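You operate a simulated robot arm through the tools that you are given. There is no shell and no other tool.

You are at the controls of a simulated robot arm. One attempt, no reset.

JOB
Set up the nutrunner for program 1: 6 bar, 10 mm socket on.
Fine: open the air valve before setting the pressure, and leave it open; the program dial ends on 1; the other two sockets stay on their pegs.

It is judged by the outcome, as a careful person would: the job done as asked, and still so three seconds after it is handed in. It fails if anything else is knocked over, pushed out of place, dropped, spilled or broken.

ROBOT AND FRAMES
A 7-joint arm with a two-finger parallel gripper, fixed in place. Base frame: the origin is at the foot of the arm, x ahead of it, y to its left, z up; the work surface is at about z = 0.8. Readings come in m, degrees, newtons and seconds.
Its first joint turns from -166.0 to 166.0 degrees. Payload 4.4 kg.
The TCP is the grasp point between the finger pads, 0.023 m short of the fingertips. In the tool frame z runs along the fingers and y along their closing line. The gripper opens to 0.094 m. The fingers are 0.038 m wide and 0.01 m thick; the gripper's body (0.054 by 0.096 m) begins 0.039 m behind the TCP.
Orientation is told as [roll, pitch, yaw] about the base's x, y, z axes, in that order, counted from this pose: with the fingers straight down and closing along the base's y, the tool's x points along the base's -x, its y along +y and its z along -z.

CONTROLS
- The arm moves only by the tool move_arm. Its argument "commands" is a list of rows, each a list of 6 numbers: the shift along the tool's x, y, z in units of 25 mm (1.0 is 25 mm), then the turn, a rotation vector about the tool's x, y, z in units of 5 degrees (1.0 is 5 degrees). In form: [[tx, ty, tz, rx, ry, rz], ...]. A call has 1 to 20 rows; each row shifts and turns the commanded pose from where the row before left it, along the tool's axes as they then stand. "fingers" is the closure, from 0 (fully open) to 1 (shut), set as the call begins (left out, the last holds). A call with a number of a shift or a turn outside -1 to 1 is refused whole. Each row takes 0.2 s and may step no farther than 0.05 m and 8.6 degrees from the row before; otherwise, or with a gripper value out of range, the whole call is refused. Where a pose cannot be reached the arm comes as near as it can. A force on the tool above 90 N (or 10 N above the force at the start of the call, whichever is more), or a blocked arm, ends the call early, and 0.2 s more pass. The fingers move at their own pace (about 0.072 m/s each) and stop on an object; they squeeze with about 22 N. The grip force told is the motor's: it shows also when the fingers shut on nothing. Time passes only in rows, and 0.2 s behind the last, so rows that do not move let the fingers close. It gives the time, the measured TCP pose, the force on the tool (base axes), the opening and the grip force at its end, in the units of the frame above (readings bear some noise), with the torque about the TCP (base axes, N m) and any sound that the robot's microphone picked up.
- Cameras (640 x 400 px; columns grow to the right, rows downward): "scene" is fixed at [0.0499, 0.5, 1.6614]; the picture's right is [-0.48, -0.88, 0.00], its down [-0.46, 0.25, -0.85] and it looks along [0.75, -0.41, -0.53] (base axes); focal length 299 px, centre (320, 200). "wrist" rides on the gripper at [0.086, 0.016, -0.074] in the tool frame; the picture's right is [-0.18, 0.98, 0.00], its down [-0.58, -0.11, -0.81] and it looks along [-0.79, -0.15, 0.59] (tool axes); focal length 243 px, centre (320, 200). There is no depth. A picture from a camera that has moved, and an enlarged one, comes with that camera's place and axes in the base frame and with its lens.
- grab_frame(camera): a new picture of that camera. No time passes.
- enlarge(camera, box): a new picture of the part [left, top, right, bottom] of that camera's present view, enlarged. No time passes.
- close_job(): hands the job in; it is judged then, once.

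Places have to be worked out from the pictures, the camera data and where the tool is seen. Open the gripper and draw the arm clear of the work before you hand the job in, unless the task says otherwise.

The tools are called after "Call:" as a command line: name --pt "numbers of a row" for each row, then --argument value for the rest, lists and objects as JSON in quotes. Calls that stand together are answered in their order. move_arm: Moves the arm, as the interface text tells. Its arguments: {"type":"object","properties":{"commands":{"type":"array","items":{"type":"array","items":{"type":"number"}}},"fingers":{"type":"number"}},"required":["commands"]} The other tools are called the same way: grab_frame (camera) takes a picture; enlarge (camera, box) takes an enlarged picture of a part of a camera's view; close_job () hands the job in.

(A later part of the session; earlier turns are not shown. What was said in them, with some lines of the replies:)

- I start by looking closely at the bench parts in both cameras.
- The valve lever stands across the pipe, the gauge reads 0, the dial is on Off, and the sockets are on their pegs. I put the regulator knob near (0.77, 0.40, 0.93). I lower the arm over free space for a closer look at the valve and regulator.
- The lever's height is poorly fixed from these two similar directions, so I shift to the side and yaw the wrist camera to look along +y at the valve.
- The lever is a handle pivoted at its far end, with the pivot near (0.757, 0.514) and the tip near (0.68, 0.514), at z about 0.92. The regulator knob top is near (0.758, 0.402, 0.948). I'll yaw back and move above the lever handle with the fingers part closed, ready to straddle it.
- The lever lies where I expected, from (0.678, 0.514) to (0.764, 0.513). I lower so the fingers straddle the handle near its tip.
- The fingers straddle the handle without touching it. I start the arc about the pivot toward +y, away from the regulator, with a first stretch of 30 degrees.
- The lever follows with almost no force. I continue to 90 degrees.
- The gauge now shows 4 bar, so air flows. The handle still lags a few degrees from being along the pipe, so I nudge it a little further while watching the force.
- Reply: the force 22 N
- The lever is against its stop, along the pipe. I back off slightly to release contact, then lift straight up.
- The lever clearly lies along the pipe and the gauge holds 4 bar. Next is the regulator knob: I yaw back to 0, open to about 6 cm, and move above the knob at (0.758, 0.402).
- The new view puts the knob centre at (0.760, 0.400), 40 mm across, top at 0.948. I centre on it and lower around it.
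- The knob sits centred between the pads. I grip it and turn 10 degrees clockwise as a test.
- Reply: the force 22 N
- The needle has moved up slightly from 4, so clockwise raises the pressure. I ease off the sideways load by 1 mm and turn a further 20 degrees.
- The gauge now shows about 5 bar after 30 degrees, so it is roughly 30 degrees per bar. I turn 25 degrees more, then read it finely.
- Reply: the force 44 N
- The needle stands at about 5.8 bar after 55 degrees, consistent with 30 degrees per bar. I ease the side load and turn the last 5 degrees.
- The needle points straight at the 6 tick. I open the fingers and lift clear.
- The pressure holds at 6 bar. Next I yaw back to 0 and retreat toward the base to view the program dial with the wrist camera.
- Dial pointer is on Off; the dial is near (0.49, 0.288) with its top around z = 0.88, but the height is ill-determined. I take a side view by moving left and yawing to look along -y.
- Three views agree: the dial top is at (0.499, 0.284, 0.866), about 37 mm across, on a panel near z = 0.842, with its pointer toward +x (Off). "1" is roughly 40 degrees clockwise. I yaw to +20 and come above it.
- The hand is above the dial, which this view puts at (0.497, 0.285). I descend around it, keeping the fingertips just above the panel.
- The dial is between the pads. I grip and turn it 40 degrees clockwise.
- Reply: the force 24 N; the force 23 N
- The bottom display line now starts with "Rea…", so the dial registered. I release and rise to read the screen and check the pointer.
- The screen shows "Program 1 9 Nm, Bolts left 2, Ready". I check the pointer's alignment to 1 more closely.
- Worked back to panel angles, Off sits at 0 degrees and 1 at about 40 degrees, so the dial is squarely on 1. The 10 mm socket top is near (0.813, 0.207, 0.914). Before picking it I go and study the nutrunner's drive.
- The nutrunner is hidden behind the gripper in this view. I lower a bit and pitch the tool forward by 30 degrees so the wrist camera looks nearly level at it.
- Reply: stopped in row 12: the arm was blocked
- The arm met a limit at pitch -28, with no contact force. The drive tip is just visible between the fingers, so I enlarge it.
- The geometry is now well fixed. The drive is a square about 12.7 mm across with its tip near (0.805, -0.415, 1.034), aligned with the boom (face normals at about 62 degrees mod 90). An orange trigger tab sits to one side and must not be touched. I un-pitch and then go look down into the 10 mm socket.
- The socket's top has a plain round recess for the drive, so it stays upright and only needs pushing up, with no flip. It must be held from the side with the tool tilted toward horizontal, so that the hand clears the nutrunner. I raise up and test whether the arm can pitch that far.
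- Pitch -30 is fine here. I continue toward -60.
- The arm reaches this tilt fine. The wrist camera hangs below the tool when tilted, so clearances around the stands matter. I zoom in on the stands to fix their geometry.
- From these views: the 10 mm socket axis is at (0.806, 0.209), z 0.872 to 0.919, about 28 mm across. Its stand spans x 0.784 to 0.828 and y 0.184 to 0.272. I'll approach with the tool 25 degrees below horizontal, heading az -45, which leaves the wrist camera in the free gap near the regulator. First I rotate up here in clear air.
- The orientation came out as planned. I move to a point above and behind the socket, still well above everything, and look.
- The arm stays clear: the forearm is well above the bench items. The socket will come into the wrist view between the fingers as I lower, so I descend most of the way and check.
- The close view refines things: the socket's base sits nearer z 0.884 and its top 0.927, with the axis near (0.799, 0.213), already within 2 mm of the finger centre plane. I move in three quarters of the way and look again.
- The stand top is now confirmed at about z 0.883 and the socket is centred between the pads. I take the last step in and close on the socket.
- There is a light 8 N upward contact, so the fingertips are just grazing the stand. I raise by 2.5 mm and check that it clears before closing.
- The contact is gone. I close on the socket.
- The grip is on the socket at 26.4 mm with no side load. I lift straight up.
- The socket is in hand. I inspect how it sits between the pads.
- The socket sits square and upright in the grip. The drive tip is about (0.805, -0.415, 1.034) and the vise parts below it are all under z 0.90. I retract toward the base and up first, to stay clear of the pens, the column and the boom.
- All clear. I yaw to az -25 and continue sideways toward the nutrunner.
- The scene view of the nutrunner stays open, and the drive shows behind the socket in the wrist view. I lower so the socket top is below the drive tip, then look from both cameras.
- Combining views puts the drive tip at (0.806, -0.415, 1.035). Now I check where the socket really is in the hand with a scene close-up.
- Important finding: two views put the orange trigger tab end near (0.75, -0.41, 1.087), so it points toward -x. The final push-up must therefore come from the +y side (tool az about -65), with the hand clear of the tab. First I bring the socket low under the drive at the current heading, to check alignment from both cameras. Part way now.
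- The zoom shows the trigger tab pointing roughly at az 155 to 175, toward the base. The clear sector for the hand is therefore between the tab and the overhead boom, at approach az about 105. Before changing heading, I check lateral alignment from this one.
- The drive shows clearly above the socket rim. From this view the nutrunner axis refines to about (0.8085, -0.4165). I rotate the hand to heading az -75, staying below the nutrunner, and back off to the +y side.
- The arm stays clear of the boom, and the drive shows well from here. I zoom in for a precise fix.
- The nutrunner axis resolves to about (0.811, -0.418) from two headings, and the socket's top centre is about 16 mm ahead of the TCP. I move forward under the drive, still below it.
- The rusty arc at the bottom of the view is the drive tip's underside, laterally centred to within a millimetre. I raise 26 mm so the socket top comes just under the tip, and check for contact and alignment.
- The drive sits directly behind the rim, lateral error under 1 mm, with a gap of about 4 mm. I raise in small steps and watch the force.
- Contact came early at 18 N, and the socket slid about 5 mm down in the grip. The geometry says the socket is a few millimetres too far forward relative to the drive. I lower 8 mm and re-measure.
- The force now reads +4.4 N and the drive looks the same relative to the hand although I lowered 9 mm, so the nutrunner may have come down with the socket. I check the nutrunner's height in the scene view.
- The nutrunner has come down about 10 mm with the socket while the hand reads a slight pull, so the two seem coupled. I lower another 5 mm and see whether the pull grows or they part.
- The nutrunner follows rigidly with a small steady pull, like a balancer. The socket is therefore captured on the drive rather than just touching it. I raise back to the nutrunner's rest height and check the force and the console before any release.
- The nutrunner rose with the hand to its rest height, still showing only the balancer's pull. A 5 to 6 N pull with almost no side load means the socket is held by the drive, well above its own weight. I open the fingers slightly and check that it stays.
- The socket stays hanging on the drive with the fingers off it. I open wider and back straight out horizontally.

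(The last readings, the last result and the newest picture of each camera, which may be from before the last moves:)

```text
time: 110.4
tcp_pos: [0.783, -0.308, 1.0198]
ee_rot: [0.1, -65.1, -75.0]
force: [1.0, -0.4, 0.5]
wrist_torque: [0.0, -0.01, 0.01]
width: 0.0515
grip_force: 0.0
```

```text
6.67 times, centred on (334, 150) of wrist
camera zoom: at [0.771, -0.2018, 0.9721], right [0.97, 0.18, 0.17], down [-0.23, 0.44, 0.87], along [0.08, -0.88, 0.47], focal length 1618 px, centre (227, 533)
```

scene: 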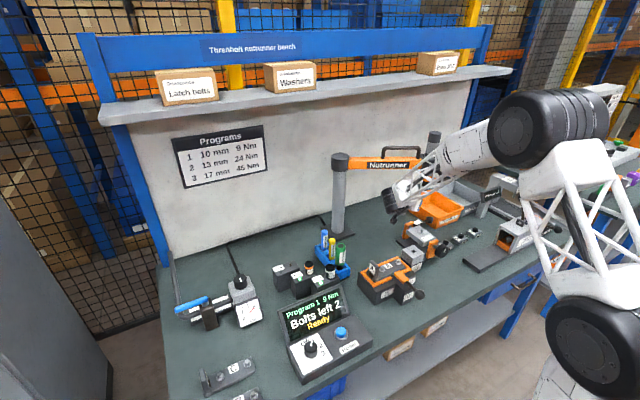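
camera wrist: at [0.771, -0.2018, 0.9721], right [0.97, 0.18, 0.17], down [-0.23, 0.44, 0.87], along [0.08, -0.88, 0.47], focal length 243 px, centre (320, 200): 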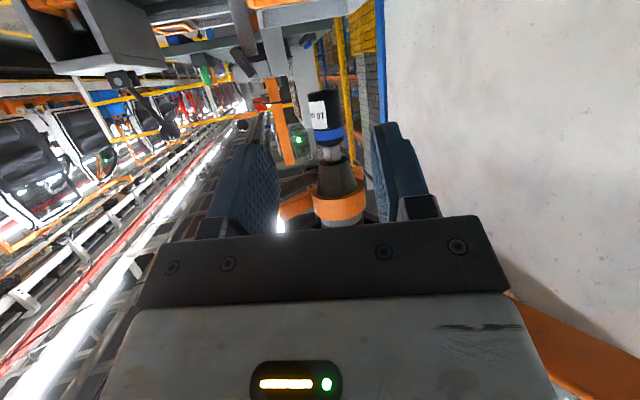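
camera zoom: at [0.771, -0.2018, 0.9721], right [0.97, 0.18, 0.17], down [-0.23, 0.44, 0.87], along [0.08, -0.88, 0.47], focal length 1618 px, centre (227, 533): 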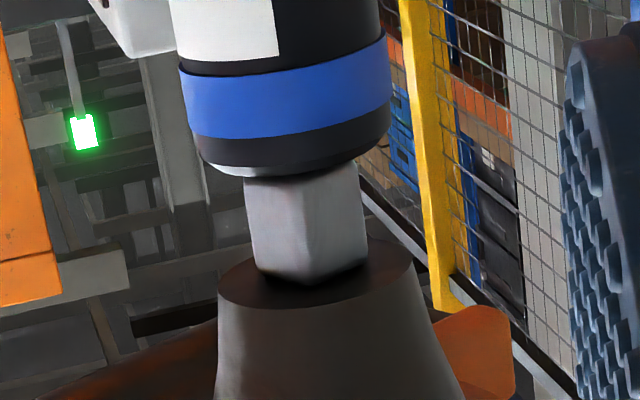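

The socket hangs coaxially on the drive, but a lot of the drive still shows above its rim, so it may not be fully seated. I back off further and level the camera for a true side view of the joint.

Call:
move_arm --pt "0.338 0 -0.725 0 0 0" --pt "0.338 0 -0.725 0 0 0" --pt "0.338 0 -0.725 0 0 0" --pt "0.338 0 -0.725 0 0 0" --pt "0 0 0 0 1 0" --pt "0 0 0 0 1 0" --pt "0 0 0 0 1 0" --pt "0 0 0 0 1 0" --pt "0 0 0 0 1 0" --pt "0 0 0 0 1 0"

Call:
grab_frame --camera "wrist"

Call:
enlarge --camera "wrist" --box '[290, 140, 370, 220]'

Call:
enlarge --camera "scene" --box '[390, 130, 470, 200]'

```text
time: 112.6
tcp_pos: [0.7611, -0.229, 1.0195]
ee_rot: [0.0, -34.8, -75.0]
force: [-1.3, 1.1, -1.2]
wrist_torque: [-0.03, -0.01, -0.03]
width: 0.0517
grip_force: 0.0
```

```text
taken
camera wrist: at [0.7464, -0.1151, 1.0303], right [0.99, 0.11, 0.11], down [-0.1, -0.04, 0.99], along [0.11, -0.99, -0.03], focal length 243 px, centre (320, 200)
```

wrist: 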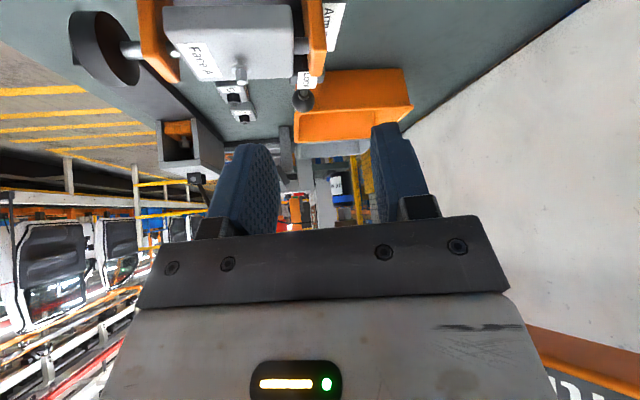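

```text
5.00 times, centred on (330, 180) of wrist
camera zoom: at [0.7464, -0.1151, 1.0303], right [0.99, 0.11, 0.11], down [-0.1, -0.04, 0.99], along [0.11, -0.99, -0.03], focal length 1213 px, centre (270, 300)
```

zoom: 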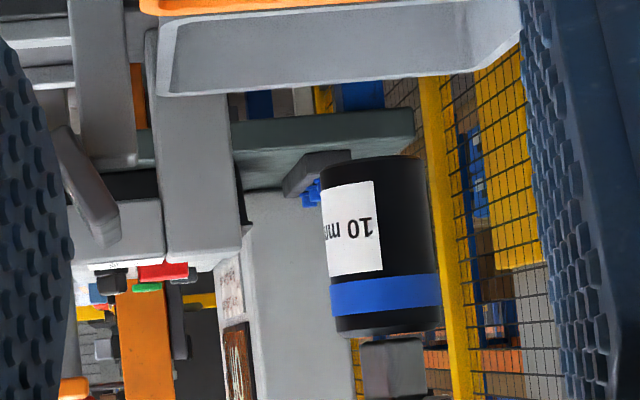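

```text
5.71 times, centred on (430, 165) of scene
camera zoom: at [0.0499, 0.5, 1.6614], right [-0.48, -0.88, 0.0], down [-0.46, 0.25, -0.85], along [0.75, -0.41, -0.53], focal length 1710 px, centre (-309, 400)
```

zoom: 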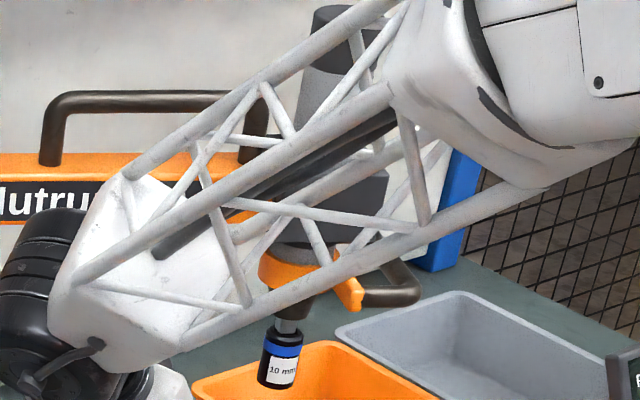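

The scene and level views both show the 10 mm socket hanging upright and coaxial on the drive, with the nutrunner back at its rest height. I retract the arm up and back toward the base, clear of the work.

Call:
move_arm --pt "0.095 -0.91 -0.65 0 0 0" --pt "0.095 -0.91 -0.65 0 0 0" --pt "0.095 -0.91 -0.65 0 0 0" --pt "0.095 -0.91 -0.65 0 0 0" --pt "0.095 -0.91 -0.65 0 0 0" --pt "0.095 -0.91 -0.65 0 0 0" --pt "0.095 -0.91 -0.65 0 0 0" --pt "0.095 -0.91 -0.65 0 0 0" --pt "0.095 -0.91 -0.65 0 0 0" --pt "0.095 -0.91 -0.65 0 0 0" --fingers 0

Call:
grab_frame --camera "scene"

Call:
enlarge --camera "scene" --box '[396, 150, 460, 210]'

Call:
grab_frame --camera "wrist"

```text
time: 114.8
tcp_pos: [0.5109, -0.1805, 1.1375]
ee_rot: [0.0, -35.1, -75.0]
force: [0.4, -0.4, 0.9]
wrist_torque: [0.02, 0.04, 0.02]
width: 0.0941
grip_force: 0.0
```

```text
taken
```

scene: 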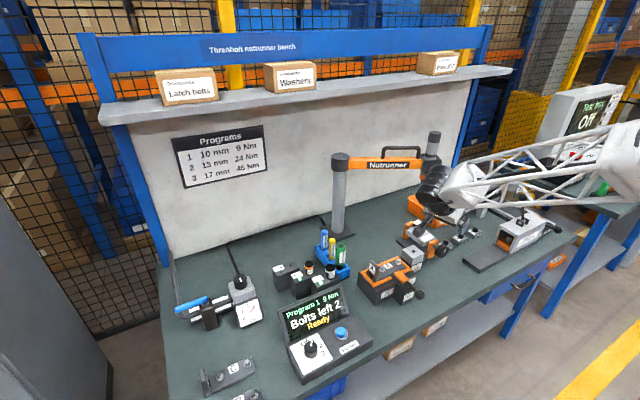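

```text
6.67 times, centred on (428, 180) of scene
camera zoom: at [0.0499, 0.5, 1.6614], right [-0.48, -0.88, 0.0], down [-0.46, 0.25, -0.85], along [0.75, -0.41, -0.53], focal length 1995 px, centre (-400, 333)
```

zoom: 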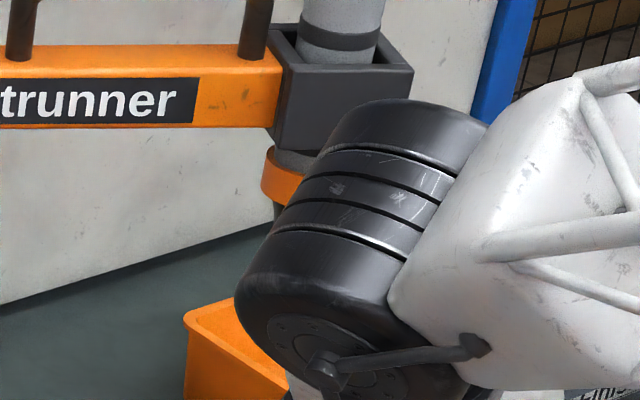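

```text
taken
camera wrist: at [0.4962, -0.0665, 1.1492], right [0.99, 0.11, 0.11], down [-0.1, -0.04, 0.99], along [0.11, -0.99, -0.03], focal length 243 px, centre (320, 200)
```

wrist: 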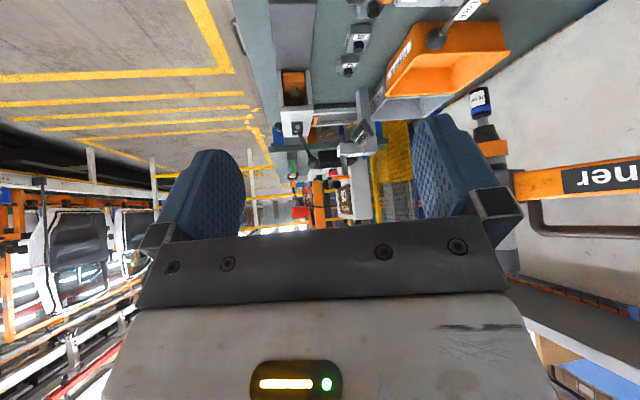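

Call:
enlarge --camera "wrist" --box '[450, 80, 530, 160]'

Call:
move_arm --pt "-0.574 0 -0.819 0 0 0" --pt "-0.574 0 -0.819 0 0 0" --pt "-0.574 0 -0.819 0 0 0" --pt "-0.574 0 -0.819 0 0 0" --pt "-0.574 -0.3 -0.819 0 0 0" --pt "-0.574 -0.3 -0.819 0 0 0"

Call:
grab_frame --camera "scene"

Call:
enlarge --camera "scene" --box '[396, 150, 460, 210]'

```text
5.00 times, centred on (490, 120) of wrist
camera zoom: at [0.4962, -0.0665, 1.1492], right [0.99, 0.11, 0.11], down [-0.1, -0.04, 0.99], along [0.11, -0.99, -0.03], focal length 1213 px, centre (-530, 600)
```

zoom: 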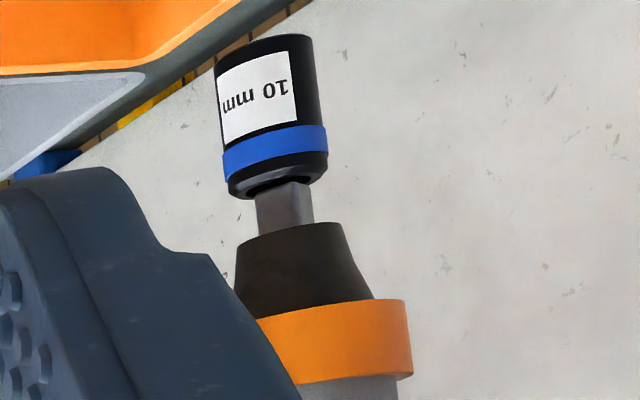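

```text
time: 116.2
tcp_pos: [0.495, -0.1844, 1.2897]
ee_rot: [0.0, -35.0, -74.9]
force: [-0.8, 0.1, 0.4]
wrist_torque: [-0.03, -0.02, 0.02]
width: 0.0939
grip_force: 0.0
```

```text
taken
```

scene: 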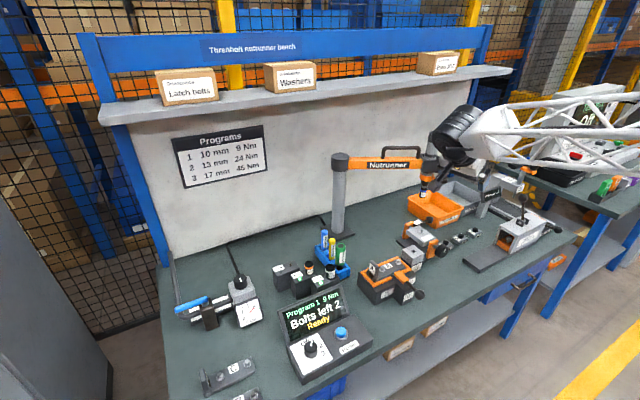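

```text
6.67 times, centred on (428, 180) of scene
camera zoom: at [0.0499, 0.5, 1.6614], right [-0.48, -0.88, 0.0], down [-0.46, 0.25, -0.85], along [0.75, -0.41, -0.53], focal length 1995 px, centre (-400, 333)
```

zoom: 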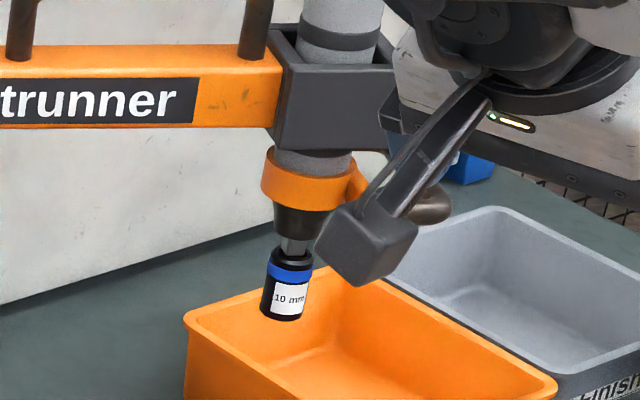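

Call:
enlarge --camera "scene" --box '[416, 176, 434, 200]'

Call:
enlarge --camera "scene" --box '[170, 230, 380, 370]'

```text
16.00 times, centred on (425, 188) of scene
camera zoom: at [0.0499, 0.5, 1.6614], right [-0.48, -0.88, 0.0], down [-0.46, 0.25, -0.85], along [0.75, -0.41, -0.53], focal length 4789 px, centre (-1360, 392)
```

zoom: 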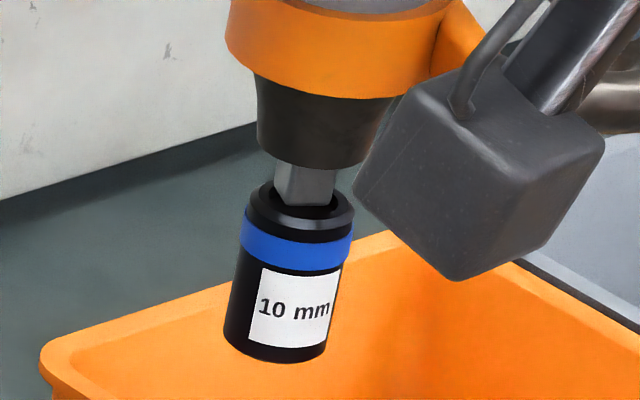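

```text
2.86 times, centred on (275, 300) of scene
camera zoom: at [0.0499, 0.5, 1.6614], right [-0.48, -0.88, 0.0], down [-0.46, 0.25, -0.85], along [0.75, -0.41, -0.53], focal length 855 px, centre (449, -86)
```

zoom: 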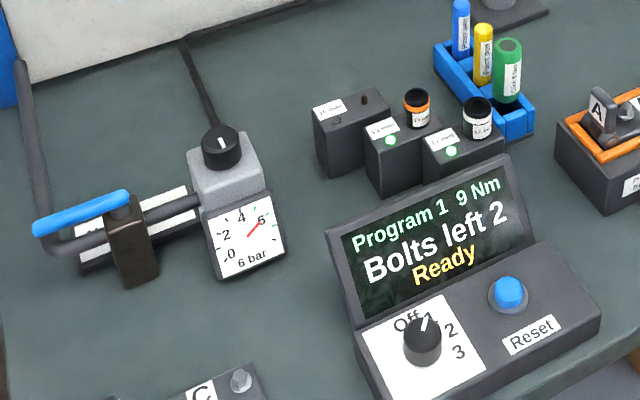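

The close-up shows the drive inside the 10 mm socket's recess. The gauge reads 6 bar, the valve lever lies along the pipe, the screen shows Program 1 Ready, and the 13 and 17 mm sockets are on their pegs. The gripper is open and the arm is clear, so I hand the job in.

Call:
close_job

```text
The job is handed in.
```

The nutrunner is set up for program 1 and the job is handed in.

- **Air valve:** I opened it before touching the pressure. The lever lies along the pipe and is still open.
- **Pressure:** The gauge needle points at the 6 bar mark, and it stayed there after I let go of the knob.
- **Program dial:** It points at 1, and the screen reads "Program 1 9 Nm, Bolts left 2, Ready".
- **10 mm socket:** It is on the nutrunner's drive. It stayed there when I opened the gripper and was still there in the last picture.
- **Other sockets:** The 13 mm and 17 mm sockets are on their pegs.

**Socket seating:** I can't say the socket is pushed fully home. The drive tip sits in its recess, but much of the drive still shows above the rim. I heard no click, and pushing up with about 18 N only made the socket slip in the gripper.

Pushing the socket up and testing its hold moved the nutrunner about 15 mm down on its mount. It has since returned to its rest height. Nothing else was knocked or moved that I could see, and the arm is clear with the gripper open.
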